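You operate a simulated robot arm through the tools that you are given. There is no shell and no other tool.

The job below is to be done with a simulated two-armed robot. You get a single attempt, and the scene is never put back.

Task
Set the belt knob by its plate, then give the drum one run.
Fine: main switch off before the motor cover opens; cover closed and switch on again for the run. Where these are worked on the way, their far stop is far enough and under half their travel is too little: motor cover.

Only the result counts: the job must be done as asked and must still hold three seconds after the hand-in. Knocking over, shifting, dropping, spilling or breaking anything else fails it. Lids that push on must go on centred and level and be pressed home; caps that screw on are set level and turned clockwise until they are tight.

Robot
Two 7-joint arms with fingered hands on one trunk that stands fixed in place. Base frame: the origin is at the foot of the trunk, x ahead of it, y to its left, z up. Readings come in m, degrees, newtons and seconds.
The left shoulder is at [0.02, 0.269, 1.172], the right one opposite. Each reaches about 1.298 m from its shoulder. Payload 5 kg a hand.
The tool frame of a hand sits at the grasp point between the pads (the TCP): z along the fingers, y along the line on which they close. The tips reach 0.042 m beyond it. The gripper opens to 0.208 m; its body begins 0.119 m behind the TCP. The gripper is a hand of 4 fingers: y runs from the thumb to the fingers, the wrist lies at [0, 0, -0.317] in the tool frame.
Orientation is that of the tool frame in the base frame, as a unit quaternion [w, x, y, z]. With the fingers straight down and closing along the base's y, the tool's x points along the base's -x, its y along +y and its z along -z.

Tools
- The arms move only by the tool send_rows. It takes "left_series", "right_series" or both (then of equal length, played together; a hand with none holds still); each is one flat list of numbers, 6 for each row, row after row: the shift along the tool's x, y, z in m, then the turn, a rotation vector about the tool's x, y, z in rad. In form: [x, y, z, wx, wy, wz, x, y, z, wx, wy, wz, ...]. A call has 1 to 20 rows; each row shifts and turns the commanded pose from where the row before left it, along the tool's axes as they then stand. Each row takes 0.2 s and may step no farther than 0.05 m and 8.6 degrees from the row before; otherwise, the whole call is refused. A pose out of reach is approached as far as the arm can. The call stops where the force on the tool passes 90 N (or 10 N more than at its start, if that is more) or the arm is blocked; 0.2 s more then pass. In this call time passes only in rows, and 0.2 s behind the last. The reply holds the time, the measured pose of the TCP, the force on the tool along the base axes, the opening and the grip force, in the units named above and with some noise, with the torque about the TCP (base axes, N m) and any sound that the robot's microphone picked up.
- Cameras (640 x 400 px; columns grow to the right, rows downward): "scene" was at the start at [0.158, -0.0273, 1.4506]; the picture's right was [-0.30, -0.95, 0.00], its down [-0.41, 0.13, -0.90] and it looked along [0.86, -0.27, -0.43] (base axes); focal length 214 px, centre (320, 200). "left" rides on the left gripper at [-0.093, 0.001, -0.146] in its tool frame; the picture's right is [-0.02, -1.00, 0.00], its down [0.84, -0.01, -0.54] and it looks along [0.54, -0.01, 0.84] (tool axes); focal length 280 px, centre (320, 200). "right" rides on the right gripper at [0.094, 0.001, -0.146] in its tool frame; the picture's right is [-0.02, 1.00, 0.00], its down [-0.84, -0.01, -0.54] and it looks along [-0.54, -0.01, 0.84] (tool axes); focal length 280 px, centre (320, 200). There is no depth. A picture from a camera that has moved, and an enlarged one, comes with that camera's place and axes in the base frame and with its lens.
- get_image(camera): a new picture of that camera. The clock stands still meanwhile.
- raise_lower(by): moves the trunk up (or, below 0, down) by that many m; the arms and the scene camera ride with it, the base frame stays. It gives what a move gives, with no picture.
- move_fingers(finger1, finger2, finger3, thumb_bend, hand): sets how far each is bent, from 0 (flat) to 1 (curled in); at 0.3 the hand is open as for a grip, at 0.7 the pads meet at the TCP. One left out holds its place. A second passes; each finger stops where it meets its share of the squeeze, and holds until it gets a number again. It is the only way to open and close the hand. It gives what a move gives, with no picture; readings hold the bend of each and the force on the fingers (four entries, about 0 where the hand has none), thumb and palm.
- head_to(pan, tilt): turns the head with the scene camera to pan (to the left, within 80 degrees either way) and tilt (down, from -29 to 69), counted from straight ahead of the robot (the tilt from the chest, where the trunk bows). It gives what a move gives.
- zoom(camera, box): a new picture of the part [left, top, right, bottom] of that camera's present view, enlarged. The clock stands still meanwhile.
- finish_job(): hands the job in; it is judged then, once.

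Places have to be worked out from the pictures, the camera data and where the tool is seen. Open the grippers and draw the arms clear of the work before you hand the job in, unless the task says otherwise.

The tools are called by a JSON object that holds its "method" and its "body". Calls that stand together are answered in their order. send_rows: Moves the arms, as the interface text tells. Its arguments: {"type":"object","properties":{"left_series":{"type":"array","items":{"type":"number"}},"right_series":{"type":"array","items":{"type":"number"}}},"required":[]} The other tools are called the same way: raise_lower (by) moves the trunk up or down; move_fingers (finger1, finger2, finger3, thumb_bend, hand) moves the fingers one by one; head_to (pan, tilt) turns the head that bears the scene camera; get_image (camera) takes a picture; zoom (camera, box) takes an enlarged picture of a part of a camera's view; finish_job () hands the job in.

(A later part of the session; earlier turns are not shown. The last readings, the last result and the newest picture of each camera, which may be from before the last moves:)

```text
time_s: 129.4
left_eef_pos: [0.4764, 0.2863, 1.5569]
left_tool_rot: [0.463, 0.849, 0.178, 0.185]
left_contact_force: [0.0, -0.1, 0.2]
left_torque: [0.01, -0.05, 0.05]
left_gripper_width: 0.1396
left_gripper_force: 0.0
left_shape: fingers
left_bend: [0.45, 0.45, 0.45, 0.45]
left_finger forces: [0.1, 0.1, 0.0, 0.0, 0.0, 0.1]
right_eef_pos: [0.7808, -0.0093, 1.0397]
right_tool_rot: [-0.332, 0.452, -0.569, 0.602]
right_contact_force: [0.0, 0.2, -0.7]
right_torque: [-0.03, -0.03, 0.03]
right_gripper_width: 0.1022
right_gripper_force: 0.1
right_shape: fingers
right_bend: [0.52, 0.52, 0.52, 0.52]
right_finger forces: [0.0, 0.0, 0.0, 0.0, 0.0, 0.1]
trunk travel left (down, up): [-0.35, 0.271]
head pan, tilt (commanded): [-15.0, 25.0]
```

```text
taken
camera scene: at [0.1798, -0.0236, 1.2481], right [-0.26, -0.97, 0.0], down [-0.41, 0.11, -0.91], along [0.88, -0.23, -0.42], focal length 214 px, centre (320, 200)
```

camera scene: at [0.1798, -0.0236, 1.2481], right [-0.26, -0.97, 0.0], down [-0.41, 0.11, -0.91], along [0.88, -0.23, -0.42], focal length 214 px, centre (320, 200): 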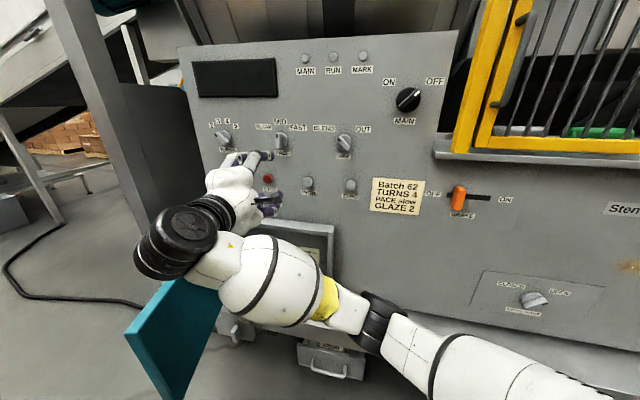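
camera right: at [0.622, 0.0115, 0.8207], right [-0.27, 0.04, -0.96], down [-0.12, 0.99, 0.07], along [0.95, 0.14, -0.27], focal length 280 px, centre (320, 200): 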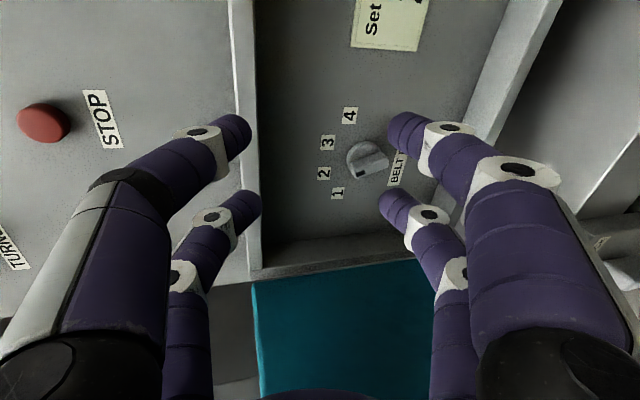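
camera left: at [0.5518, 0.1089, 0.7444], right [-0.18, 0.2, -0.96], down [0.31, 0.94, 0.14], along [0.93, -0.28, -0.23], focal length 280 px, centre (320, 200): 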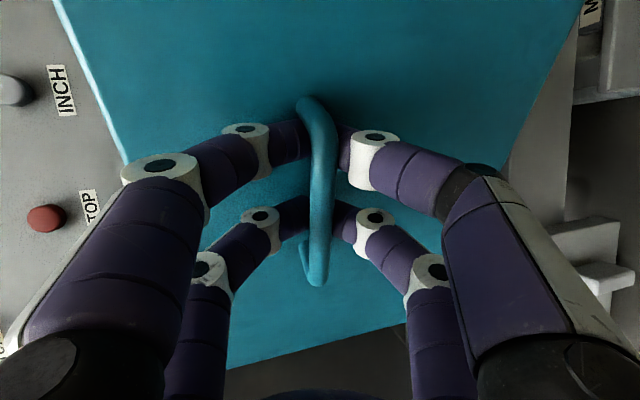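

That works. I'll keep going up and right in the same way.

{"method": "send_rows", "body": {"right_series": [0.025, -0.035, -0.006, 0.01, 0, 0, 0.025, -0.035, -0.006, 0.01, 0, 0, 0.025, -0.035, -0.006, 0, 0, 0, 0.025, -0.035, -0.006, 0, 0, 0]}}

{"method": "get_image", "body": {"camera": "scene"}}

```text
time_s: 130.4
left_eef_pos: [0.4772, 0.2857, 1.5592]
left_tool_rot: [0.463, 0.848, 0.178, 0.185]
left_contact_force: [-0.4, -0.3, 0.1]
left_torque: [0.05, -0.08, 0.11]
left_gripper_width: 0.1397
left_gripper_force: 0.0
left_shape: fingers
left_bend: [0.45, 0.45, 0.45, 0.45]
left_finger forces: [0.0, 0.1, 0.0, 0.0, 0.0, 0.0]
right_eef_pos: [0.7357, -0.0696, 1.1927]
right_tool_rot: [-0.337, 0.448, -0.563, 0.608]
right_contact_force: [0.0, -1.1, 0.3]
right_torque: [0.0, -0.04, 0.03]
right_gripper_width: 0.1022
right_gripper_force: 0.0
right_shape: fingers
right_bend: [0.52, 0.52, 0.52, 0.52]
right_finger forces: [0.0, 0.0, 0.0, 0.1, 0.0, 0.0]
trunk travel left (down, up): [-0.35, 0.271]
head pan, tilt (commanded): [-15.0, 25.0]
```

```text
taken
camera scene: at [0.1796, -0.0236, 1.2481], right [-0.26, -0.97, 0.0], down [-0.41, 0.11, -0.91], along [0.88, -0.23, -0.42], focal length 214 px, centre (320, 200)
```

scene: 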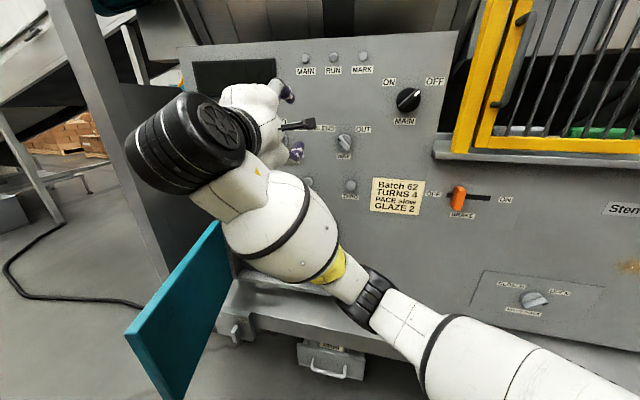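

Good: D≈0.683, u≈−0.28, z≈1.19. I'll roll the hand back toward upright while moving it up and right, in two stages.

{"method": "send_rows", "body": {"right_series": [0.022, -0.013, 0, 0, 0, 0.1309, 0.0201, -0.0158, 0, 0, 0, 0.1309, 0.0179, -0.0183, 0, 0, 0, 0.1309, 0.0153, -0.0204, 0, 0, 0, 0.1309, 0.0126, -0.0223, 0, 0, 0, 0.1309, 0.0096, -0.0237, 0, 0, 0, 0.1309]}}

{"method": "get_image", "body": {"camera": "scene"}}

```text
time_s: 131.8
left_eef_pos: [0.4773, 0.2857, 1.5576]
left_tool_rot: [0.462, 0.849, 0.18, 0.185]
left_contact_force: [-0.1, -0.5, 0.0]
left_torque: [0.03, 0.02, 0.02]
left_gripper_width: 0.1396
left_gripper_force: 0.1
left_shape: fingers
left_bend: [0.45, 0.45, 0.45, 0.45]
left_finger forces: [0.0, 0.1, 0.0, 0.0, 0.1, 0.0]
right_eef_pos: [0.6941, -0.1771, 1.2904]
right_tool_rot: [0.544, -0.198, 0.691, -0.432]
right_contact_force: [-0.8, -1.5, -0.6]
right_torque: [0.02, 0.03, 0.05]
right_gripper_width: 0.1022
right_gripper_force: 0.0
right_shape: fingers
right_bend: [0.52, 0.52, 0.52, 0.52]
right_finger forces: [0.0, 0.0, 0.1, 0.1, 0.1, 0.0]
trunk travel left (down, up): [-0.35, 0.271]
head pan, tilt (commanded): [-15.0, 25.0]
```

```text
taken
camera scene: at [0.1799, -0.0236, 1.248], right [-0.26, -0.97, 0.0], down [-0.41, 0.11, -0.91], along [0.88, -0.23, -0.42], focal length 214 px, centre (320, 200)
```

scene: 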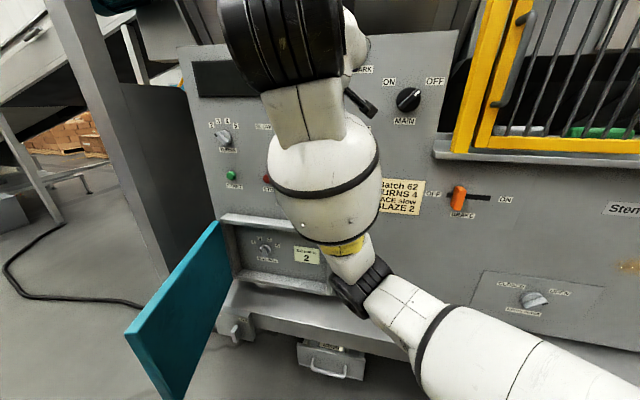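

Tracking well at u≈−0.17, z≈1.29. I'll continue rolling and moving right.

{"method": "send_rows", "body": {"right_series": [0.0064, -0.0248, 0, 0, 0, 0.1309, 0.0031, -0.0254, 0, 0, 0, 0.1309, -0.0003, -0.0256, 0, 0, 0, 0.1309, -0.0036, -0.0253, 0, 0, 0, 0.1309, -0.0069, -0.0247, 0, 0, 0, 0.1309, -0.01, -0.0235, 0, 0, 0, 0.1309]}}

{"method": "get_image", "body": {"camera": "scene"}}

```text
time_s: 133.2
left_eef_pos: [0.4781, 0.2855, 1.5587]
left_tool_rot: [0.462, 0.849, 0.178, 0.185]
left_contact_force: [-0.4, -0.5, -0.3]
left_torque: [0.05, 0.01, 0.04]
left_gripper_width: 0.1396
left_gripper_force: 0.0
left_shape: fingers
left_bend: [0.45, 0.45, 0.45, 0.45]
left_finger forces: [0.0, 0.0, 0.1, 0.0, 0.0, 0.1]
right_eef_pos: [0.6524, -0.2856, 1.3915]
right_tool_rot: [0.668, 0.082, 0.715, -0.192]
right_contact_force: [-0.6, -0.5, -0.1]
right_torque: [0.04, -0.02, 0.03]
right_gripper_width: 0.1025
right_gripper_force: 0.0
right_shape: fingers
right_bend: [0.52, 0.52, 0.52, 0.52]
right_finger forces: [0.0, 0.0, 0.0, 0.1, 0.1, 0.0]
trunk travel left (down, up): [-0.35, 0.271]
head pan, tilt (commanded): [-15.0, 25.0]
```

```text
taken
camera scene: at [0.1798, -0.0237, 1.248], right [-0.26, -0.97, 0.0], down [-0.41, 0.11, -0.91], along [0.88, -0.23, -0.42], focal length 214 px, centre (320, 200)
```

scene: 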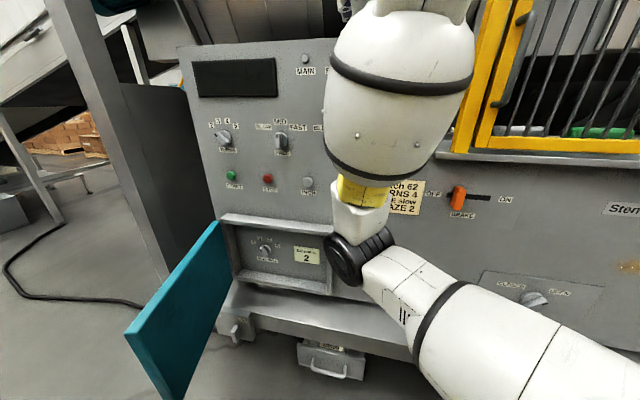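

Still tracking. I'll roll on to +45°, which also suits the MAIN knob at OFF, and shift further right to clear the cover's zone.

{"method": "send_rows", "body": {"right_series": [0.0034, -0.0197, 0, 0, 0, 0.137, 0.0007, -0.02, 0, 0, 0, 0.137, -0.0021, -0.0199, 0, 0, 0, 0.137, -0.0048, -0.0194, 0, 0, 0, 0.137, -0.0074, -0.0186, 0, 0, 0, 0.137, -0.0098, -0.0174, 0, 0, 0, 0.137, -0.0121, -0.0159, 0, 0, 0, 0.137]}}

{"method": "get_image", "body": {"camera": "scene"}}

```text
time_s: 134.8
left_eef_pos: [0.4778, 0.2861, 1.5572]
left_tool_rot: [0.462, 0.848, 0.18, 0.185]
left_contact_force: [-0.1, -0.2, -0.2]
left_torque: [0.03, 0.03, 0.01]
left_gripper_width: 0.1395
left_gripper_force: 0.1
left_shape: fingers
left_bend: [0.45, 0.45, 0.45, 0.45]
left_finger forces: [0.1, 0.0, 0.1, 0.1, 0.1, 0.0]
right_eef_pos: [0.5989, -0.4262, 1.3885]
right_tool_rot: [0.681, 0.406, 0.595, 0.133]
right_contact_force: [0.5, -0.5, -0.1]
right_torque: [0.0, -0.01, 0.01]
right_gripper_width: 0.1022
right_gripper_force: 0.1
right_shape: fingers
right_bend: [0.52, 0.52, 0.52, 0.52]
right_finger forces: [0.0, 0.1, 0.1, 0.0, 0.0, 0.1]
trunk travel left (down, up): [-0.35, 0.271]
head pan, tilt (commanded): [-15.0, 25.0]
```

```text
taken
camera scene: at [0.1801, -0.0236, 1.248], right [-0.26, -0.97, 0.0], down [-0.41, 0.11, -0.91], along [0.88, -0.23, -0.42], focal length 214 px, centre (320, 200)
```

scene: 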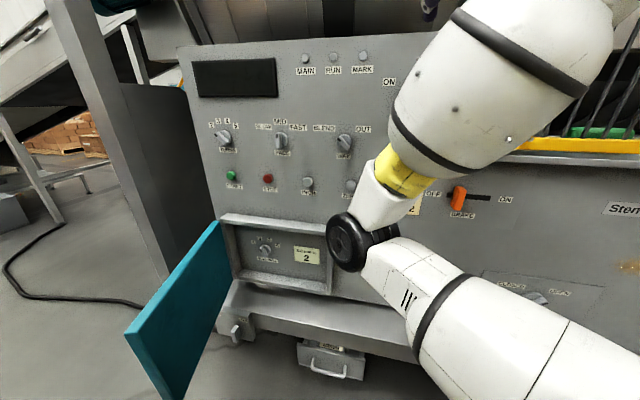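

The right hand is parked near MAIN at u≈0.10, z≈1.39. Now for the cover: I'll bring the left hand down on the outer (left) side of the open cover, first lowering and turning it to point down.

{"method": "send_rows", "body": {"left_series": [0.0091, -0.0373, 0.017, 0, 0, 0, 0.0091, -0.0373, 0.017, 0, 0, 0, 0.0091, -0.0373, 0.017, 0, 0, 0, 0.0091, -0.0373, 0.017, 0, 0, 0, 0.0091, -0.0373, 0.017, 0, 0, 0, 0.0091, -0.0373, 0.017, 0, 0, 0, 0.0091, -0.0373, 0.017, 0, 0, 0, 0.0091, -0.0373, 0.017, 0, 0, 0, 0.0091, -0.0373, 0.017, 0, 0, 0, 0, 0, 0, 0.1283, -0.0226, 0, 0, 0, 0, 0.1283, -0.0226, 0, 0, 0, 0, 0.1283, -0.0226, 0, 0, 0, 0, 0.1283, -0.0226, 0, 0, 0, 0, 0.1283, -0.0226, 0, 0, 0, 0, 0.1283, -0.0226, 0, 0, 0, 0, 0.1283, -0.0226, 0, 0, 0, 0, 0.1283, -0.0226, 0]}}

{"method": "head_to", "body": {"pan": 10, "tilt": 35}}

{"method": "get_image", "body": {"camera": "scene"}}

```text
time_s: 138.4
left_eef_pos: [0.4554, 0.2891, 1.1571]
left_tool_rot: [0.0, 0.978, 0.208, -0.002]
left_contact_force: [-0.1, -1.1, -0.1]
left_torque: [0.07, -0.02, -0.02]
left_gripper_width: 0.1396
left_gripper_force: 0.0
left_shape: fingers
left_bend: [0.45, 0.45, 0.45, 0.45]
left_finger forces: [0.0, 0.1, 0.0, 0.0, 0.0, 0.0]
left hand out of reach, approached as far as the arm can: row 6, 7, 8, 9, 11, 12, 13, 14, 15, 16, 17
right_eef_pos: [0.5985, -0.427, 1.3895]
right_tool_rot: [0.681, 0.406, 0.594, 0.133]
right_contact_force: [-0.6, -0.8, -0.3]
right_torque: [-0.04, 0.0, 0.06]
right_gripper_width: 0.1022
right_gripper_force: 0.0
right_shape: fingers
right_bend: [0.52, 0.52, 0.52, 0.52]
right_finger forces: [0.0, 0.1, 0.1, 0.1, 0.0, 0.0]
trunk travel left (down, up): [-0.35, 0.271]
head pan, tilt (commanded): [-15.0, 25.0]
```

```text
time_s: 139.3
left_eef_pos: [0.4554, 0.2892, 1.1564]
left_tool_rot: [0.003, 0.978, 0.207, 0.0]
left_contact_force: [0.5, -0.2, 0.7]
left_torque: [-0.04, 0.02, 0.02]
left_gripper_width: 0.1398
left_gripper_force: 0.0
left_shape: fingers
left_bend: [0.45, 0.45, 0.45, 0.45]
left_finger forces: [0.0, 0.0, 0.0, 0.0, 0.0, 0.0]
right_eef_pos: [0.5985, -0.427, 1.3894]
right_tool_rot: [0.682, 0.406, 0.594, 0.133]
right_contact_force: [-0.1, 0.0, 0.0]
right_torque: [0.0, -0.02, -0.01]
right_gripper_width: 0.1026
right_gripper_force: 0.0
right_shape: fingers
right_bend: [0.52, 0.52, 0.52, 0.52]
right_finger forces: [0.0, 0.0, 0.1, 0.0, 0.1, 0.0]
trunk travel left (down, up): [-0.35, 0.271]
head pan, tilt (commanded): [10.0, 35.0]
```

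```text
taken
camera scene: at [0.1778, 0.0156, 1.2322], right [0.17, -0.98, 0.0], down [-0.56, -0.1, -0.82], along [0.81, 0.14, -0.57], focal length 214 px, centre (320, 200)
```

scene: 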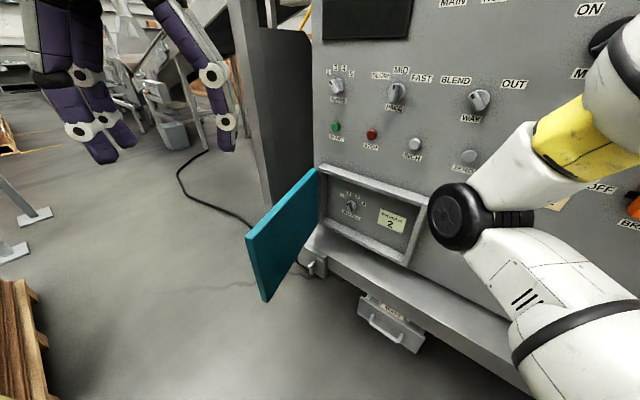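

The left hand now points straight down at (0.455, 0.289, 1.157), above the cover. I'll move it over to the outer side of the cover (u≈−0.80, D≈0.42), staying high.

{"method": "send_rows", "body": {"left_series": [0.0445, -0.0107, 0, 0, 0, 0, 0.0445, -0.0107, 0, 0, 0, 0, 0.0445, -0.0107, 0, 0, 0, 0, 0.0445, -0.0107, 0, 0, 0, 0, 0.0445, -0.0107, 0, 0, 0, 0, 0.0445, -0.0107, 0, 0, 0, 0, 0.0445, -0.0107, 0, 0, 0, 0, 0.0445, -0.0107, 0, 0, 0, 0]}}

{"method": "get_image", "body": {"camera": "scene"}}

{"method": "get_image", "body": {"camera": "left"}}

```text
time_s: 141.1
left_eef_pos: [0.5388, 0.2968, 1.0311]
left_tool_rot: [0.002, 0.978, 0.21, 0.0]
left_contact_force: [1.6, 0.6, -1.6]
left_torque: [-0.1, 0.11, 0.01]
left_gripper_width: 0.1395
left_gripper_force: 0.0
left_shape: fingers
left_bend: [0.45, 0.45, 0.45, 0.45]
left_finger forces: [0.0, 0.0, 0.0, 0.1, 0.0, 0.1]
left hand out of reach, approached as far as the arm can: row 1, 2, 3, 4, 5, 6, 7, 8
right_eef_pos: [0.6, -0.4264, 1.3901]
right_tool_rot: [0.681, 0.406, 0.594, 0.134]
right_contact_force: [-0.2, -0.5, -0.5]
right_torque: [-0.02, -0.08, -0.11]
right_gripper_width: 0.1023
right_gripper_force: 0.0
right_shape: fingers
right_bend: [0.52, 0.52, 0.52, 0.52]
right_finger forces: [0.0, 0.0, 0.0, 0.0, 0.1, 0.0]
trunk travel left (down, up): [-0.35, 0.271]
head pan, tilt (commanded): [10.0, 35.0]
```

```text
taken
camera scene: at [0.1788, 0.016, 1.2317], right [0.17, -0.98, 0.0], down [-0.57, -0.1, -0.82], along [0.81, 0.14, -0.57], focal length 214 px, centre (320, 200)
```

scene: 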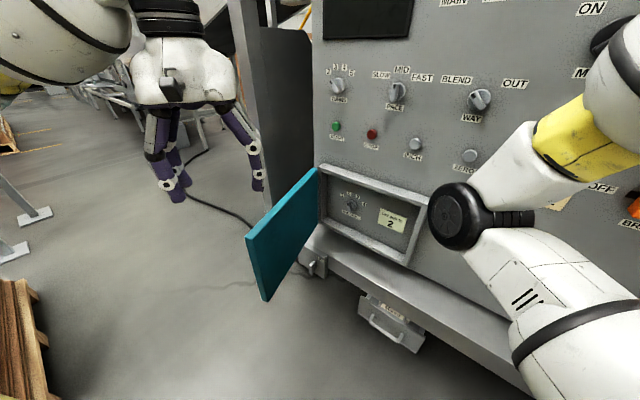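

```text
taken
camera left: at [0.4523, 0.2582, 1.1792], right [-0.42, 0.91, 0.0], down [0.76, 0.36, 0.54], along [0.49, 0.23, -0.84], focal length 280 px, centre (320, 200)
```

left: 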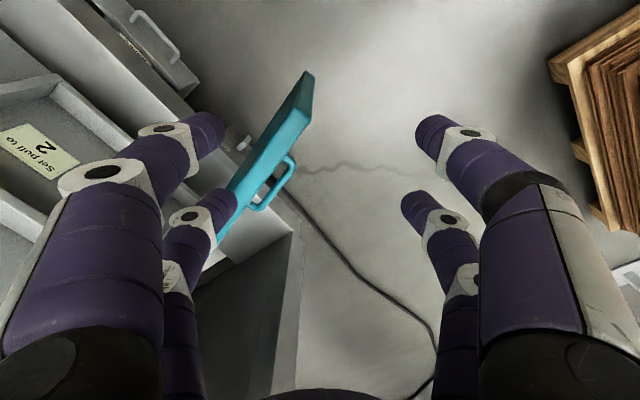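

The left hand is near its roll limit (about 156° from its home orientation). I'll roll it back about 90° in place, which is well above the cover, to free the arm.

{"method": "send_rows", "body": {"left_series": [0, 0, 0, 0, 0, -0.14, 0, 0, 0, 0, 0, -0.14, 0, 0, 0, 0, 0, -0.14, 0, 0, 0, 0, 0, -0.14, 0, 0, 0, 0, 0, -0.14, 0, 0, 0, 0, 0, -0.14, 0, 0, 0, 0, 0, -0.14, 0, 0, 0, 0, 0, -0.14, 0, 0, 0, 0, 0, -0.14, 0, 0, 0, 0, 0, -0.14, 0, 0, 0, 0, 0, -0.14]}}

{"method": "get_image", "body": {"camera": "scene"}}

```text
time_s: 143.5
left_eef_pos: [0.5376, 0.2972, 1.0346]
left_tool_rot: [0.0, 0.559, 0.829, -0.001]
left_contact_force: [0.3, 0.3, 0.0]
left_torque: [-0.02, 0.02, -0.05]
left_gripper_width: 0.1399
left_gripper_force: 0.0
left_shape: fingers
left_bend: [0.45, 0.45, 0.45, 0.45]
left_finger forces: [0.1, 0.0, 0.1, 0.0, 0.0, 0.0]
right_eef_pos: [0.5976, -0.4269, 1.3887]
right_tool_rot: [0.682, 0.405, 0.594, 0.133]
right_contact_force: [-0.3, 0.2, -0.1]
right_torque: [-0.01, -0.03, 0.0]
right_gripper_width: 0.1024
right_gripper_force: 0.0
right_shape: fingers
right_bend: [0.52, 0.52, 0.52, 0.52]
right_finger forces: [0.0, 0.0, 0.0, 0.0, 0.1, 0.0]
trunk travel left (down, up): [-0.35, 0.271]
head pan, tilt (commanded): [10.0, 35.0]
```

```text
taken
camera scene: at [0.1778, 0.0156, 1.2322], right [0.17, -0.98, 0.0], down [-0.56, -0.1, -0.82], along [0.81, 0.14, -0.57], focal length 214 px, centre (320, 200)
```

scene: 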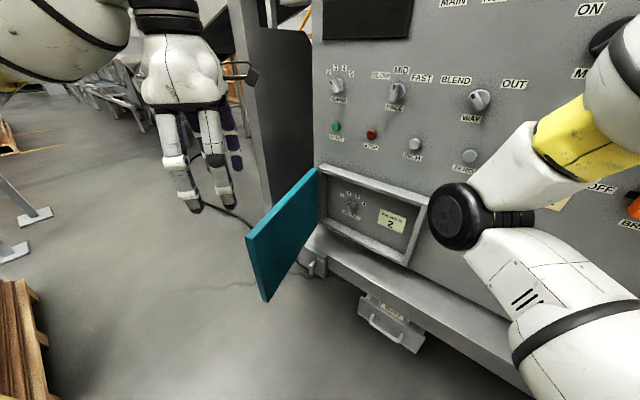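

The roll worked. Now I'll move the left hand to the outer side of the cover, still above it.

{"method": "send_rows", "body": {"left_series": [0.0174, 0.0389, 0, 0, 0, 0, 0.0174, 0.0389, 0, 0, 0, 0, 0.0174, 0.0389, 0, 0, 0, 0, 0.0174, 0.0389, 0, 0, 0, 0, 0.0174, 0.0389, 0, 0, 0, 0, 0.0174, 0.0389, 0, 0, 0, 0, 0.0174, 0.0389, 0, 0, 0, 0]}}

{"method": "get_image", "body": {"camera": "scene"}}

{"method": "get_image", "body": {"camera": "left"}}

```text
time_s: 145.1
left_eef_pos: [0.7415, 0.5161, 1.0332]
left_tool_rot: [0.0, 0.56, 0.828, -0.002]
left_contact_force: [0.7, 1.3, 0.0]
left_torque: [-0.01, -0.01, -0.01]
left_gripper_width: 0.1396
left_gripper_force: 0.0
left_shape: fingers
left_bend: [0.45, 0.45, 0.45, 0.45]
left_finger forces: [0.1, 0.0, 0.0, 0.1, 0.0, 0.0]
right_eef_pos: [0.5989, -0.4276, 1.3901]
right_tool_rot: [0.682, 0.406, 0.594, 0.133]
right_contact_force: [0.9, 0.0, 0.3]
right_torque: [0.01, 0.03, 0.02]
right_gripper_width: 0.1023
right_gripper_force: 0.0
right_shape: fingers
right_bend: [0.52, 0.52, 0.52, 0.52]
right_finger forces: [0.0, 0.0, 0.0, 0.0, 0.1, 0.1]
trunk travel left (down, up): [-0.35, 0.271]
head pan, tilt (commanded): [10.0, 35.0]
```

```text
taken
camera scene: at [0.1777, 0.0156, 1.2321], right [0.17, -0.98, 0.0], down [-0.56, -0.1, -0.82], along [0.81, 0.14, -0.57], focal length 214 px, centre (320, 200)
```

scene: 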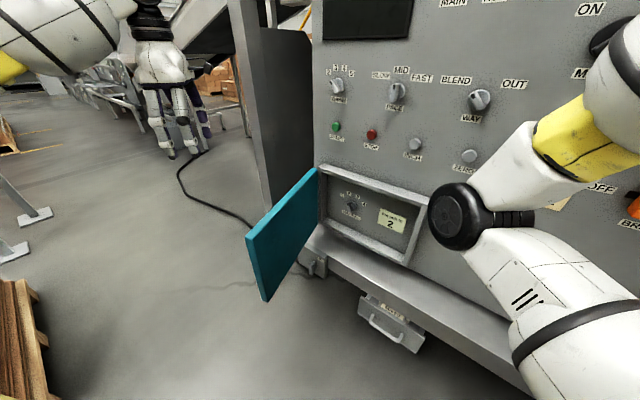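

```text
taken
camera left: at [0.7762, 0.4301, 1.1816], right [-0.92, -0.39, 0.0], down [-0.32, 0.78, 0.54], along [-0.21, 0.5, -0.84], focal length 280 px, centre (320, 200)
```

left: 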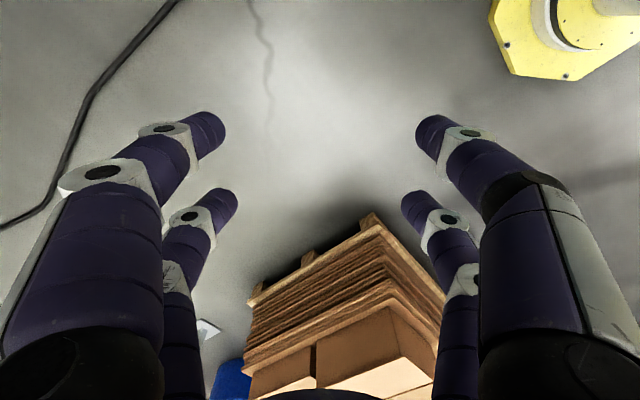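

The left hand is at u≈−0.80, D≈0.415, outside the cover. I'll close its fingers and lower it to z≈0.70 beside the cover's outer face.

{"method": "move_fingers", "body": {"hand": "left", "finger1": 0.7, "finger2": 0.7, "finger3": 0.7, "thumb_bend": 0.7}}

{"method": "send_rows", "body": {"left_series": [0, 0, 0.047, 0, 0, 0, 0, 0, 0.047, 0, 0, 0, 0, 0, 0.047, 0, 0, 0, 0, 0, 0.047, 0, 0, 0, 0, 0, 0.047, 0, 0, 0, 0, 0, 0.047, 0, 0, 0, 0, 0, 0.047, 0, 0, 0]}}

{"method": "get_image", "body": {"camera": "scene"}}

```text
time_s: 146.1
left_eef_pos: [0.74, 0.5158, 1.035]
left_tool_rot: [0.0, 0.56, 0.828, -0.001]
left_contact_force: [-0.4, -0.6, -1.0]
left_torque: [0.02, 0.0, 0.03]
left_gripper_width: 0.011
left_gripper_force: 0.1
left_shape: fingers
left_bend: [0.7, 0.7, 0.7, 0.7]
left_finger forces: [0.0, 0.0, 0.1, 0.1, 0.1, 0.1]
right_eef_pos: [0.5983, -0.4273, 1.389]
right_tool_rot: [0.682, 0.405, 0.594, 0.134]
right_contact_force: [0.0, -0.2, -0.1]
right_torque: [0.0, 0.0, 0.0]
right_gripper_width: 0.1025
right_gripper_force: 0.1
right_shape: fingers
right_bend: [0.52, 0.52, 0.52, 0.52]
right_finger forces: [0.1, 0.0, 0.1, 0.0, 0.0, 0.0]
trunk travel left (down, up): [-0.35, 0.271]
head pan, tilt (commanded): [10.0, 35.0]
```

```text
time_s: 147.7
left_eef_pos: [0.7427, 0.5138, 0.7027]
left_tool_rot: [0.0, 0.56, 0.829, -0.002]
left_contact_force: [0.9, 0.7, 0.2]
left_torque: [-0.01, 0.04, 0.0]
left_gripper_width: 0.0109
left_gripper_force: 0.1
left_shape: fingers
left_bend: [0.7, 0.7, 0.7, 0.7]
left_finger forces: [0.0, 0.0, 0.1, 0.0, 0.1, 0.1]
right_eef_pos: [0.6002, -0.4269, 1.3882]
right_tool_rot: [0.681, 0.406, 0.594, 0.133]
right_contact_force: [1.0, -0.1, -0.3]
right_torque: [0.0, -0.02, -0.07]
right_gripper_width: 0.1024
right_gripper_force: 0.1
right_shape: fingers
right_bend: [0.52, 0.52, 0.52, 0.52]
right_finger forces: [0.0, 0.0, 0.0, 0.1, 0.0, 0.0]
trunk travel left (down, up): [-0.35, 0.271]
head pan, tilt (commanded): [10.0, 35.0]
```

```text
taken
camera scene: at [0.1784, 0.0158, 1.2319], right [0.17, -0.98, 0.0], down [-0.57, -0.1, -0.82], along [0.81, 0.14, -0.57], focal length 214 px, centre (320, 200)
```

scene: 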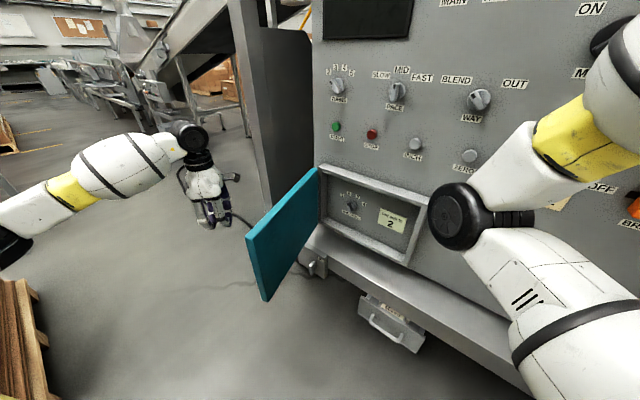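

The left hand is beside the cover's outer face at z≈0.70. I'll sweep right to push the cover toward closed, following its arc.

{"method": "send_rows", "body": {"left_series": [-0.024, -0.04, 0, 0, 0, 0, -0.024, -0.04, 0, 0, 0, 0, -0.024, -0.04, 0, 0, 0, 0, -0.024, -0.04, 0, 0, 0, 0, -0.0301, -0.0221, 0, 0, 0, 0, -0.0301, -0.0221, 0, 0, 0, 0, -0.0301, -0.0221, 0, 0, 0, 0]}}

{"method": "get_image", "body": {"camera": "scene"}}

```text
time_s: 149.3
left_eef_pos: [0.6018, 0.2527, 0.706]
left_tool_rot: [0.001, 0.56, 0.828, 0.0]
left_contact_force: [-1.0, 0.4, 0.6]
left_torque: [-0.07, 0.01, 0.01]
left_gripper_width: 0.0105
left_gripper_force: 0.0
left_shape: fingers
left_bend: [0.7, 0.7, 0.7, 0.7]
left_finger forces: [0.0, 0.1, 0.1, 0.1, 0.0, 0.0]
right_eef_pos: [0.5985, -0.4271, 1.3896]
right_tool_rot: [0.682, 0.406, 0.594, 0.132]
right_contact_force: [0.4, -0.3, -0.1]
right_torque: [0.01, 0.02, -0.02]
right_gripper_width: 0.1023
right_gripper_force: 0.0
right_shape: fingers
right_bend: [0.52, 0.52, 0.52, 0.52]
right_finger forces: [0.1, 0.1, 0.1, 0.1, 0.0, 0.0]
trunk travel left (down, up): [-0.35, 0.271]
head pan, tilt (commanded): [10.0, 35.0]
```

```text
taken
camera scene: at [0.1777, 0.0157, 1.2322], right [0.17, -0.98, 0.0], down [-0.56, -0.1, -0.82], along [0.81, 0.14, -0.57], focal length 214 px, centre (320, 200)
```

scene: 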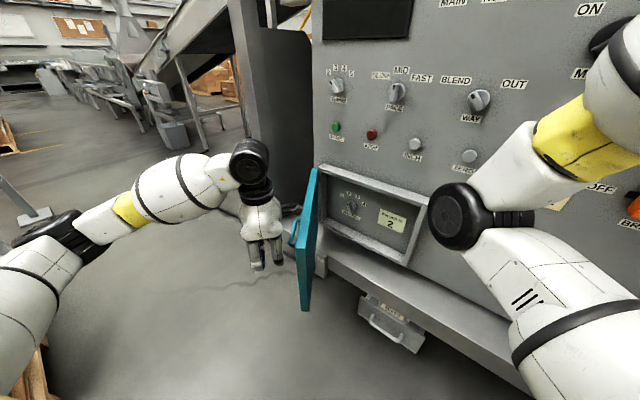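

The cover is swinging toward closed ahead of the hand. I'll continue along the arc.

{"method": "send_rows", "body": {"left_series": [-0.0329, -0.0126, 0, 0, 0, 0, -0.0329, -0.0126, 0, 0, 0, 0, -0.0329, -0.0126, 0, 0, 0, 0, -0.035, -0.0035, 0, 0, 0, 0, -0.035, -0.0035, 0, 0, 0, 0, -0.035, -0.0035, 0, 0, 0, 0]}}

{"method": "get_image", "body": {"camera": "scene"}}

```text
time_s: 150.7
left_eef_pos: [0.6336, 0.0461, 0.7093]
left_tool_rot: [0.0, 0.56, 0.828, -0.001]
left_contact_force: [0.1, 0.0, 0.0]
left_torque: [-0.01, -0.05, -0.02]
left_gripper_width: 0.0105
left_gripper_force: 0.0
left_shape: fingers
left_bend: [0.7, 0.7, 0.7, 0.7]
left_finger forces: [0.0, 0.1, 0.0, 0.0, 0.0, 0.0]
right_eef_pos: [0.5972, -0.4272, 1.3893]
right_tool_rot: [0.682, 0.405, 0.594, 0.133]
right_contact_force: [-2.2, 0.0, -0.5]
right_torque: [0.0, 0.01, 0.04]
right_gripper_width: 0.1024
right_gripper_force: 0.0
right_shape: fingers
right_bend: [0.52, 0.52, 0.52, 0.52]
right_finger forces: [0.0, 0.1, 0.1, 0.0, 0.1, 0.0]
trunk travel left (down, up): [-0.35, 0.271]
head pan, tilt (commanded): [10.0, 35.0]
```

```text
taken
camera scene: at [0.1776, 0.0156, 1.2322], right [0.17, -0.98, 0.0], down [-0.56, -0.1, -0.82], along [0.81, 0.14, -0.57], focal length 214 px, centre (320, 200)
```

scene: 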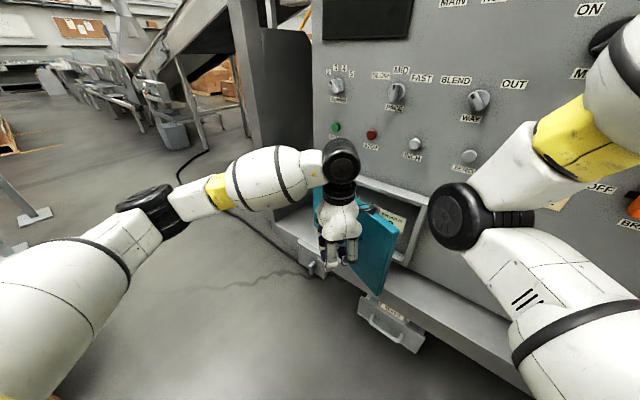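

The cover is at about 25°. I'll push on toward the right edge region (u≈−0.215), approaching D≈0.70.

{"method": "send_rows", "body": {"left_series": [-0.0374, 0.0028, 0, 0, 0, 0, -0.0374, 0.0028, 0, 0, 0, 0, -0.0374, 0.0028, 0, 0, 0, 0, -0.0297, 0.0011, 0, 0, 0, 0, -0.0297, 0.0011, 0, 0, 0, 0, -0.0297, 0.0011, 0, 0, 0, 0]}}

{"method": "get_image", "body": {"camera": "scene"}}

```text
time_s: 152.1
left_eef_pos: [0.7197, -0.1351, 0.709]
left_tool_rot: [0.0, 0.56, 0.829, -0.001]
left_contact_force: [-5.1, 0.7, -0.5]
left_torque: [-0.06, -0.21, -0.02]
left_gripper_width: 0.0093
left_gripper_force: 2.3
left_shape: fingers
left_bend: [0.7, 0.7, 0.7, 0.7]
left_finger forces: [4.2, 0.0, 0.0, 0.1, 0.0, 0.0]
right_eef_pos: [0.5972, -0.4272, 1.3894]
right_tool_rot: [0.682, 0.406, 0.594, 0.133]
right_contact_force: [0.1, 1.4, 0.0]
right_torque: [0.04, 0.04, -0.04]
right_gripper_width: 0.102
right_gripper_force: 0.1
right_shape: fingers
right_bend: [0.52, 0.52, 0.52, 0.52]
right_finger forces: [0.0, 0.1, 0.0, 0.0, 0.0, 0.0]
trunk travel left (down, up): [-0.35, 0.271]
head pan, tilt (commanded): [10.0, 35.0]
```

```text
taken
camera scene: at [0.1773, 0.016, 1.2322], right [0.17, -0.98, 0.0], down [-0.56, -0.1, -0.82], along [0.81, 0.14, -0.57], focal length 214 px, centre (320, 200)
```

scene: 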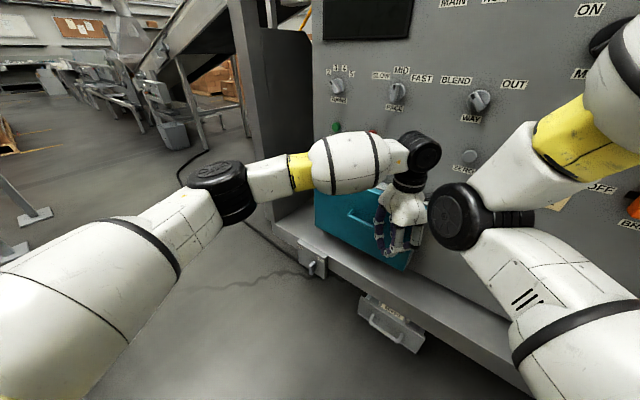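

The cover is nearly closed, with a light 5 N contact. I'll press it home slowly along the normal.

{"method": "send_rows", "body": {"left_series": [-0.0092, 0.0077, 0, 0, 0, 0, -0.0092, 0.0077, 0, 0, 0, 0, -0.0076, 0.0065, 0, 0, 0, 0]}}

{"method": "get_image", "body": {"camera": "scene"}}

```text
time_s: 152.6
left_eef_pos: [0.7243, -0.1333, 0.7089]
left_tool_rot: [-0.01, 0.56, 0.829, 0.0]
left_contact_force: [-54.8, 41.3, 11.5]
left_torque: [-1.85, -3.21, 2.39]
left_gripper_width: 0.0061
left_gripper_force: 33.8
left_shape: fingers
left_bend: [0.7, 0.7, 0.7, 0.69]
left_finger forces: [67.9, 0.0, 0.0, 0.0, 0.0, 0.0]
right_eef_pos: [0.595, -0.4271, 1.3911]
right_tool_rot: [0.683, 0.406, 0.593, 0.133]
right_contact_force: [-0.2, -0.8, 1.0]
right_torque: [-0.02, -0.05, 0.15]
right_gripper_width: 0.1023
right_gripper_force: 0.1
right_shape: fingers
right_bend: [0.52, 0.52, 0.52, 0.52]
right_finger forces: [0.0, 0.0, 0.0, 0.1, 0.0, 0.0]
trunk travel left (down, up): [-0.35, 0.271]
head pan, tilt (commanded): [10.0, 35.0]
stopped in row 2 (left hand): the force on the tool passed its limit at 102 N (the readings are from after the stop); the commanded pose is now the measured one
```

```text
taken
camera scene: at [0.1747, 0.0168, 1.2328], right [0.17, -0.98, 0.0], down [-0.56, -0.1, -0.82], along [0.81, 0.14, -0.57], focal length 214 px, centre (320, 200)
```

scene: 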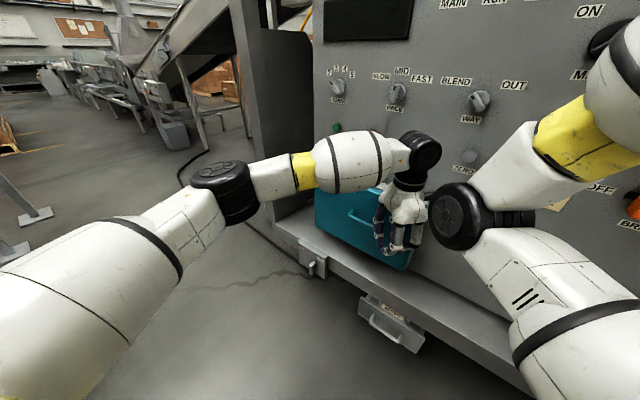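

The press reached 102 N at D≈0.70, so the cover is solidly home. I'll back the left hand off and check that it stays shut.

{"method": "send_rows", "body": {"left_series": [0.0115, -0.0097, 0, 0, 0, 0, 0.023, -0.0194, 0, 0, 0, 0, 0.023, -0.0194, 0, 0, 0, 0, 0.023, -0.0194, 0, 0, 0, 0]}}

{"method": "head_to", "body": {"pan": -10, "tilt": 35}}

{"method": "get_image", "body": {"camera": "scene"}}

```text
time_s: 153.6
left_eef_pos: [0.6344, -0.0882, 0.7107]
left_tool_rot: [-0.006, 0.559, 0.829, 0.0]
left_contact_force: [0.3, -0.2, -0.2]
left_torque: [0.02, 0.02, 0.0]
left_gripper_width: 0.0104
left_gripper_force: 0.0
left_shape: fingers
left_bend: [0.7, 0.7, 0.7, 0.7]
left_finger forces: [0.0, 0.0, 0.0, 0.0, 0.0, 0.0]
right_eef_pos: [0.5972, -0.4282, 1.3889]
right_tool_rot: [0.682, 0.406, 0.594, 0.132]
right_contact_force: [1.0, -0.8, 0.0]
right_torque: [-0.01, -0.05, 0.0]
right_gripper_width: 0.1023
right_gripper_force: 0.1
right_shape: fingers
right_bend: [0.52, 0.52, 0.52, 0.52]
right_finger forces: [0.0, 0.0, 0.0, 0.0, 0.0, 0.0]
trunk travel left (down, up): [-0.35, 0.271]
head pan, tilt (commanded): [10.0, 35.0]
```

```text
time_s: 154.4
left_eef_pos: [0.6342, -0.0886, 0.7107]
left_tool_rot: [-0.007, 0.559, 0.829, -0.001]
left_contact_force: [1.2, 0.1, 0.6]
left_torque: [-0.03, 0.01, 0.01]
left_gripper_width: 0.0108
left_gripper_force: 0.0
left_shape: fingers
left_bend: [0.7, 0.7, 0.7, 0.7]
left_finger forces: [0.0, 0.0, 0.0, 0.0, 0.0, 0.0]
right_eef_pos: [0.5979, -0.4271, 1.389]
right_tool_rot: [0.682, 0.407, 0.593, 0.133]
right_contact_force: [0.6, 0.5, -0.2]
right_torque: [-0.04, 0.02, -0.02]
right_gripper_width: 0.1023
right_gripper_force: 0.1
right_shape: fingers
right_bend: [0.52, 0.52, 0.52, 0.52]
right_finger forces: [0.0, 0.1, 0.0, 0.1, 0.0, 0.0]
trunk travel left (down, up): [-0.35, 0.271]
head pan, tilt (commanded): [-10.0, 35.0]
```

```text
taken
camera scene: at [0.1778, -0.0149, 1.2322], right [-0.17, -0.98, 0.0], down [-0.56, 0.1, -0.82], along [0.81, -0.14, -0.57], focal length 214 px, centre (320, 200)
```

scene: 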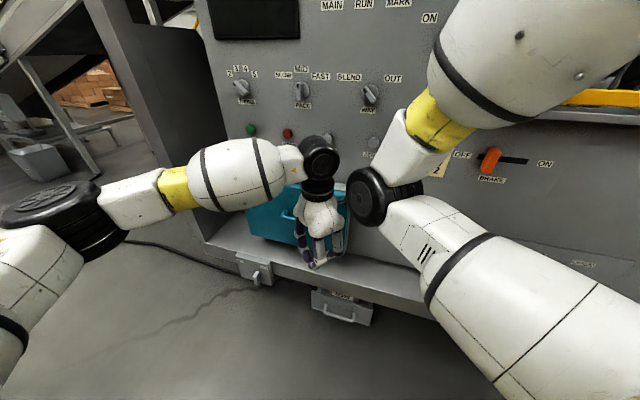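

The cover looks closed. I'll move the left hand away to the left, and at the same time bring the right hand in front of the MAIN knob (u≈0.027, z≈1.244, D≈0.72).

{"method": "send_rows", "body": {"left_series": [0.0323, 0.0382, 0, 0, 0, 0, 0.0323, 0.0382, 0, 0, 0, 0, 0.0323, 0.0382, 0, 0, 0, 0, 0.0323, 0.0382, 0, 0, 0, 0, 0, 0, -0.04, 0, 0, 0, 0, 0, -0.04, 0, 0, 0], "right_series": [0.0383, -0.0133, 0.0007, 0, 0, 0, 0.0383, -0.0133, 0.0007, 0, 0, 0, 0.0383, -0.0133, 0.0007, 0, 0, 0, 0.0383, -0.0133, 0.0007, 0, 0, 0, 0, 0, 0, 0.03, -0.08, 0, 0, 0, 0, 0, 0, 0]}}

{"method": "get_image", "body": {"camera": "right"}}

{"method": "get_image", "body": {"camera": "scene"}}

```text
time_s: 155.8
left_eef_pos: [0.7283, 0.0873, 0.7873]
left_tool_rot: [-0.006, 0.56, 0.828, -0.001]
left_contact_force: [-1.1, -0.5, 0.6]
left_torque: [0.13, -0.12, -0.02]
left_gripper_width: 0.0107
left_gripper_force: 0.1
left_shape: fingers
left_bend: [0.7, 0.7, 0.7, 0.7]
left_finger forces: [0.0, 0.1, 0.1, 0.1, 0.0, 0.0]
right_eef_pos: [0.62, -0.3595, 1.2469]
right_tool_rot: [0.699, 0.421, 0.568, 0.108]
right_contact_force: [0.0, -0.4, 0.5]
right_torque: [0.02, 0.1, 0.09]
right_gripper_width: 0.1023
right_gripper_force: 0.0
right_shape: fingers
right_bend: [0.52, 0.52, 0.52, 0.52]
right_finger forces: [0.1, 0.0, 0.0, 0.0, 0.1, 0.0]
trunk travel left (down, up): [-0.35, 0.271]
head pan, tilt (commanded): [-10.0, 35.0]
```

```text
taken
camera right: at [0.5233, -0.2311, 1.1821], right [0.32, 0.61, 0.72], down [-0.76, -0.29, 0.58], along [0.56, -0.74, 0.37], focal length 280 px, centre (320, 200)
```

right: 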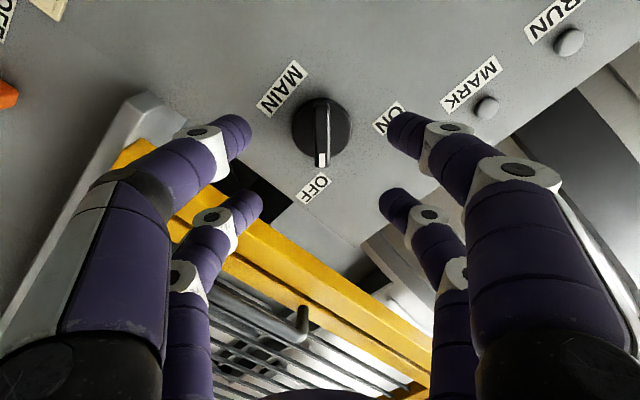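

```text
taken
camera scene: at [0.1772, -0.0153, 1.2325], right [-0.17, -0.98, 0.0], down [-0.56, 0.1, -0.82], along [0.81, -0.14, -0.57], focal length 214 px, centre (320, 200)
```

scene: 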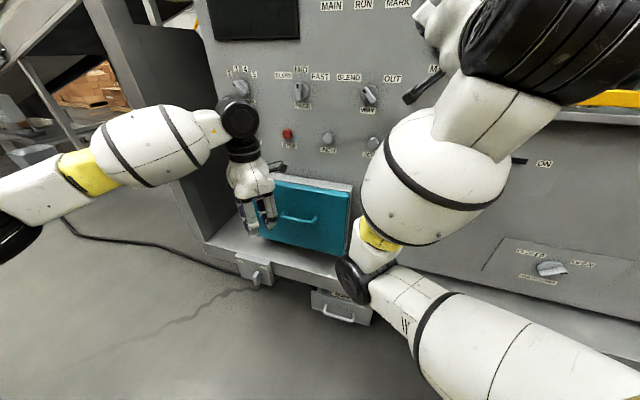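

The right-camera view matches the one after I released MAIN earlier, so it is well aligned. I'll zoom to verify the cover is fully shut.

{"method": "zoom", "body": {"camera": "scene", "box": [220, 150, 380, 270]}}

{"method": "zoom", "body": {"camera": "right", "box": [240, 60, 400, 200]}}

```text
3.33 times, centred on (300, 210) of scene
camera zoom: at [0.1772, -0.0153, 1.2325], right [-0.17, -0.98, 0.0], down [-0.56, 0.1, -0.82], along [0.81, -0.14, -0.57], focal length 715 px, centre (387, 167)
```

zoom: 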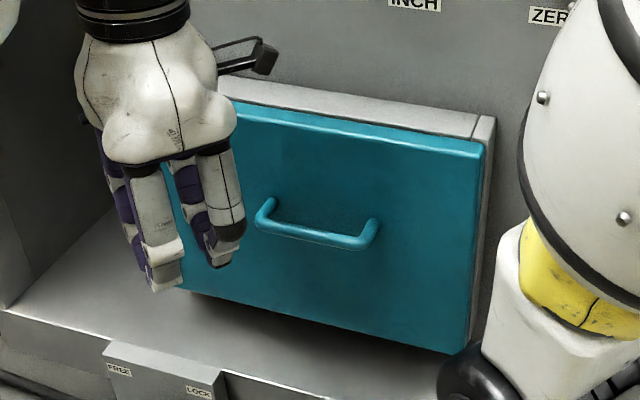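

```text
2.86 times, centred on (320, 130) of right
camera zoom: at [0.5233, -0.2311, 1.1821], right [0.32, 0.61, 0.72], down [-0.76, -0.29, 0.58], along [0.56, -0.74, 0.37], focal length 801 px, centre (320, 400)
```

zoom: 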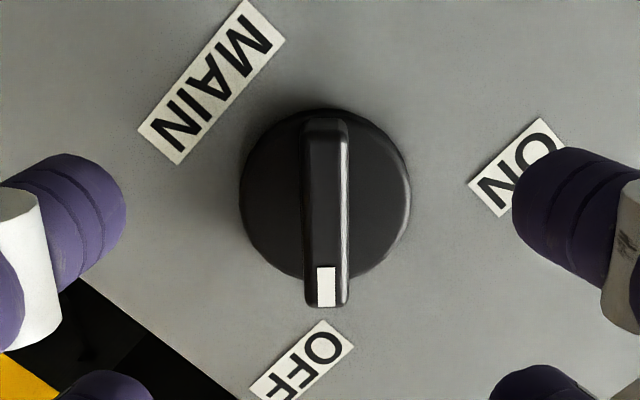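

The cover is flush shut and MAIN's bar is aligned with the hand. I'll advance to the same grip depth as before (about 7.8 cm) and close on the bar.

{"method": "send_rows", "body": {"right_series": [0, 0, 0.039, 0, 0, 0, 0, 0, 0.039, 0, 0, 0]}}

{"method": "move_fingers", "body": {"hand": "right", "finger1": 0.66, "finger2": 0.66, "finger3": 0.66, "thumb_bend": 0.66}}

{"method": "zoom", "body": {"camera": "right", "box": [220, 80, 420, 240]}}

```text
time_s: 156.4
left_eef_pos: [0.73, 0.0876, 0.7858]
left_tool_rot: [-0.007, 0.56, 0.829, -0.001]
left_contact_force: [-1.1, 0.3, -0.6]
left_torque: [0.02, -0.02, -0.01]
left_gripper_width: 0.0108
left_gripper_force: 0.1
left_shape: fingers
left_bend: [0.7, 0.7, 0.7, 0.7]
left_finger forces: [0.1, 0.1, 0.0, 0.1, 0.1, 0.0]
right_eef_pos: [0.6914, -0.3977, 1.2462]
right_tool_rot: [0.699, 0.421, 0.568, 0.108]
right_contact_force: [-0.3, 0.2, 0.4]
right_torque: [0.0, 0.01, -0.03]
right_gripper_width: 0.1023
right_gripper_force: 0.1
right_shape: fingers
right_bend: [0.52, 0.52, 0.52, 0.52]
right_finger forces: [0.0, 0.0, 0.0, 0.1, 0.0, 0.0]
trunk travel left (down, up): [-0.35, 0.271]
head pan, tilt (commanded): [-10.0, 35.0]
```

```text
time_s: 157.4
left_eef_pos: [0.7292, 0.0894, 0.7862]
left_tool_rot: [-0.007, 0.56, 0.829, -0.001]
left_contact_force: [0.6, 0.5, 0.1]
left_torque: [0.03, 0.0, -0.01]
left_gripper_width: 0.0107
left_gripper_force: 0.1
left_shape: fingers
left_bend: [0.7, 0.7, 0.7, 0.7]
left_finger forces: [0.1, 0.0, 0.0, 0.0, 0.0, 0.0]
right_eef_pos: [0.6913, -0.3979, 1.2468]
right_tool_rot: [0.699, 0.422, 0.568, 0.109]
right_contact_force: [1.1, 0.2, 1.1]
right_torque: [-0.03, -0.01, 0.04]
right_gripper_width: 0.0306
right_gripper_force: 0.7
right_shape: fingers
right_bend: [0.66, 0.66, 0.66, 0.66]
right_finger forces: [0.3, 0.5, 0.0, 0.1, 0.1, 0.0]
trunk travel left (down, up): [-0.35, 0.271]
head pan, tilt (commanded): [-10.0, 35.0]
```

```text
2.50 times, centred on (320, 160) of right
camera zoom: at [0.5936, -0.269, 1.1813], right [0.32, 0.61, 0.72], down [-0.76, -0.29, 0.58], along [0.56, -0.74, 0.37], focal length 701 px, centre (320, 300)
```

zoom: 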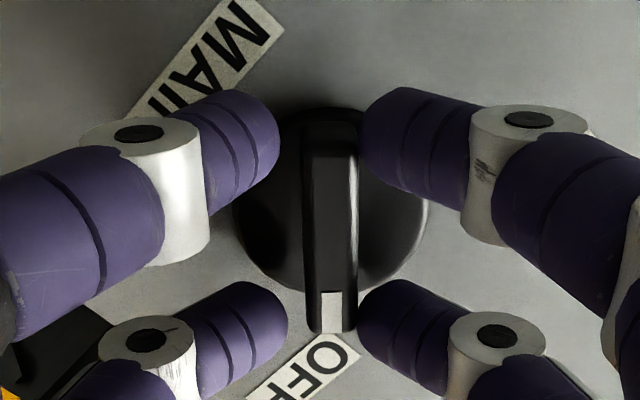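

The bar sits about 3 mm toward finger1/2, so I'll shift +3 mm in y and then close firmly.

{"method": "send_rows", "body": {"right_series": [0, 0.003, 0, 0, 0, 0]}}

{"method": "move_fingers", "body": {"hand": "right", "finger1": 0.76, "finger2": 0.76, "finger3": 0.76, "thumb_bend": 0.76}}

{"method": "zoom", "body": {"camera": "right", "box": [220, 80, 420, 240]}}

```text
time_s: 157.8
left_eef_pos: [0.729, 0.0895, 0.7867]
left_tool_rot: [-0.007, 0.56, 0.829, 0.0]
left_contact_force: [-0.5, -0.3, -0.7]
left_torque: [0.01, -0.01, -0.04]
left_gripper_width: 0.0107
left_gripper_force: 0.1
left_shape: fingers
left_bend: [0.7, 0.7, 0.7, 0.7]
left_finger forces: [0.1, 0.1, 0.0, 0.0, 0.0, 0.0]
right_eef_pos: [0.6918, -0.396, 1.2479]
right_tool_rot: [0.699, 0.421, 0.568, 0.108]
right_contact_force: [0.1, 0.5, -0.6]
right_torque: [0.02, 0.01, 0.01]
right_gripper_width: 0.0305
right_gripper_force: 0.0
right_shape: fingers
right_bend: [0.66, 0.66, 0.66, 0.66]
right_finger forces: [0.1, 0.0, 0.0, 0.0, 0.0, 0.0]
trunk travel left (down, up): [-0.35, 0.271]
head pan, tilt (commanded): [-10.0, 35.0]
```

```text
time_s: 158.8
left_eef_pos: [0.73, 0.0881, 0.7866]
left_tool_rot: [-0.008, 0.561, 0.828, 0.0]
left_contact_force: [-0.9, 0.1, -1.0]
left_torque: [-0.02, 0.01, 0.02]
left_gripper_width: 0.0105
left_gripper_force: 0.0
left_shape: fingers
left_bend: [0.7, 0.7, 0.7, 0.7]
left_finger forces: [0.0, 0.0, 0.0, 0.0, 0.0, 0.0]
right_eef_pos: [0.692, -0.3969, 1.2471]
right_tool_rot: [0.699, 0.421, 0.569, 0.108]
right_contact_force: [7.3, -9.2, -2.5]
right_torque: [-0.28, 0.06, -0.18]
right_gripper_width: 0.0204
right_gripper_force: 23.3
right_shape: fingers
right_bend: [0.67, 0.67, 0.68, 0.68]
right_finger forces: [10.3, 10.5, 8.0, 0.1, 17.9, 0.0]
trunk travel left (down, up): [-0.35, 0.271]
head pan, tilt (commanded): [-10.0, 35.0]
```

```text
2.50 times, centred on (320, 160) of right
camera zoom: at [0.5957, -0.2676, 1.1822], right [0.32, 0.61, 0.72], down [-0.76, -0.29, 0.58], along [0.56, -0.74, 0.37], focal length 701 px, centre (320, 300)
```

zoom: 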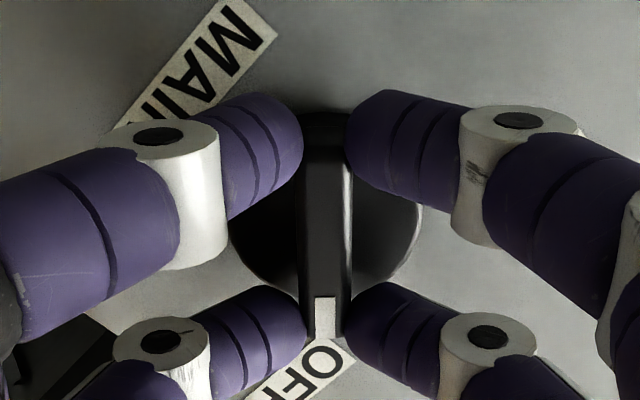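

All four fingers grip the bar. I'll turn counter-clockwise 45° first and check.

{"method": "send_rows", "body": {"right_series": [0, 0, 0, 0, 0, -0.1309, 0, 0, 0, 0, 0, -0.1309, 0, 0, 0, 0, 0, -0.1309, 0, 0, 0, 0, 0, -0.1309, 0, 0, 0, 0, 0, -0.1309, 0, 0, 0, 0, 0, -0.1309]}}

{"method": "get_image", "body": {"camera": "right"}}

{"method": "get_image", "body": {"camera": "scene"}}

```text
time_s: 160.2
left_eef_pos: [0.7296, 0.0881, 0.7864]
left_tool_rot: [-0.007, 0.559, 0.829, -0.001]
left_contact_force: [0.5, 1.1, -0.1]
left_torque: [-0.04, 0.0, 0.02]
left_gripper_width: 0.0107
left_gripper_force: 0.1
left_shape: fingers
left_bend: [0.7, 0.7, 0.7, 0.7]
left_finger forces: [0.0, 0.0, 0.1, 0.0, 0.0, 0.0]
right_eef_pos: [0.6926, -0.3968, 1.2468]
right_tool_rot: [0.687, 0.172, 0.686, -0.169]
right_contact_force: [-4.3, -19.4, 7.0]
right_torque: [-0.16, -0.45, -0.66]
right_gripper_width: 0.0202
right_gripper_force: 24.4
right_shape: fingers
right_bend: [0.67, 0.69, 0.66, 0.68]
right_finger forces: [7.8, 5.7, 15.1, 0.1, 19.4, 0.0]
trunk travel left (down, up): [-0.35, 0.271]
head pan, tilt (commanded): [-10.0, 35.0]
```

```text
taken
camera right: at [0.5655, -0.3256, 1.1524], right [0.47, 0.88, 0.02], down [-0.48, 0.24, 0.84], along [0.74, -0.4, 0.54], focal length 280 px, centre (320, 200)
```

right: 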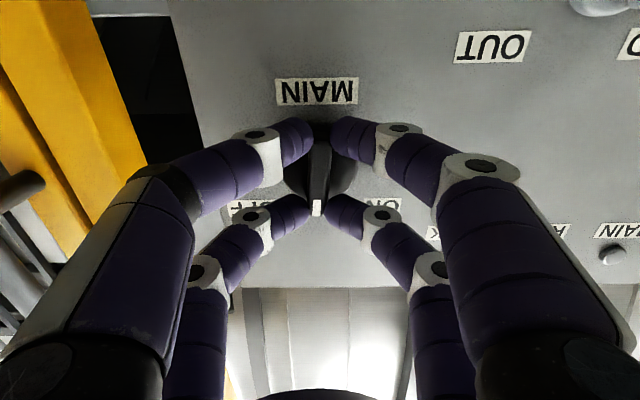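

```text
taken
camera scene: at [0.1772, -0.016, 1.2324], right [-0.17, -0.98, 0.0], down [-0.56, 0.1, -0.82], along [0.81, -0.14, -0.57], focal length 214 px, centre (320, 200)
```

scene: 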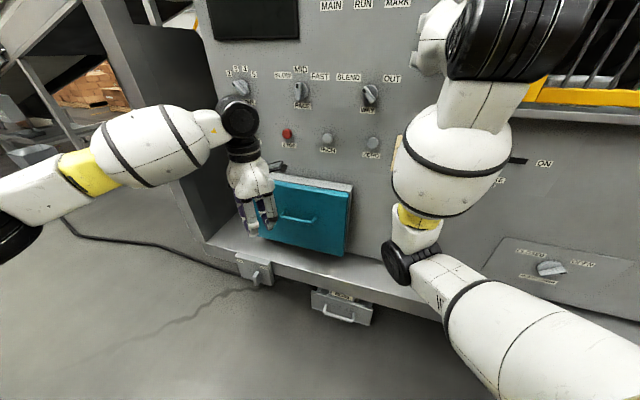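

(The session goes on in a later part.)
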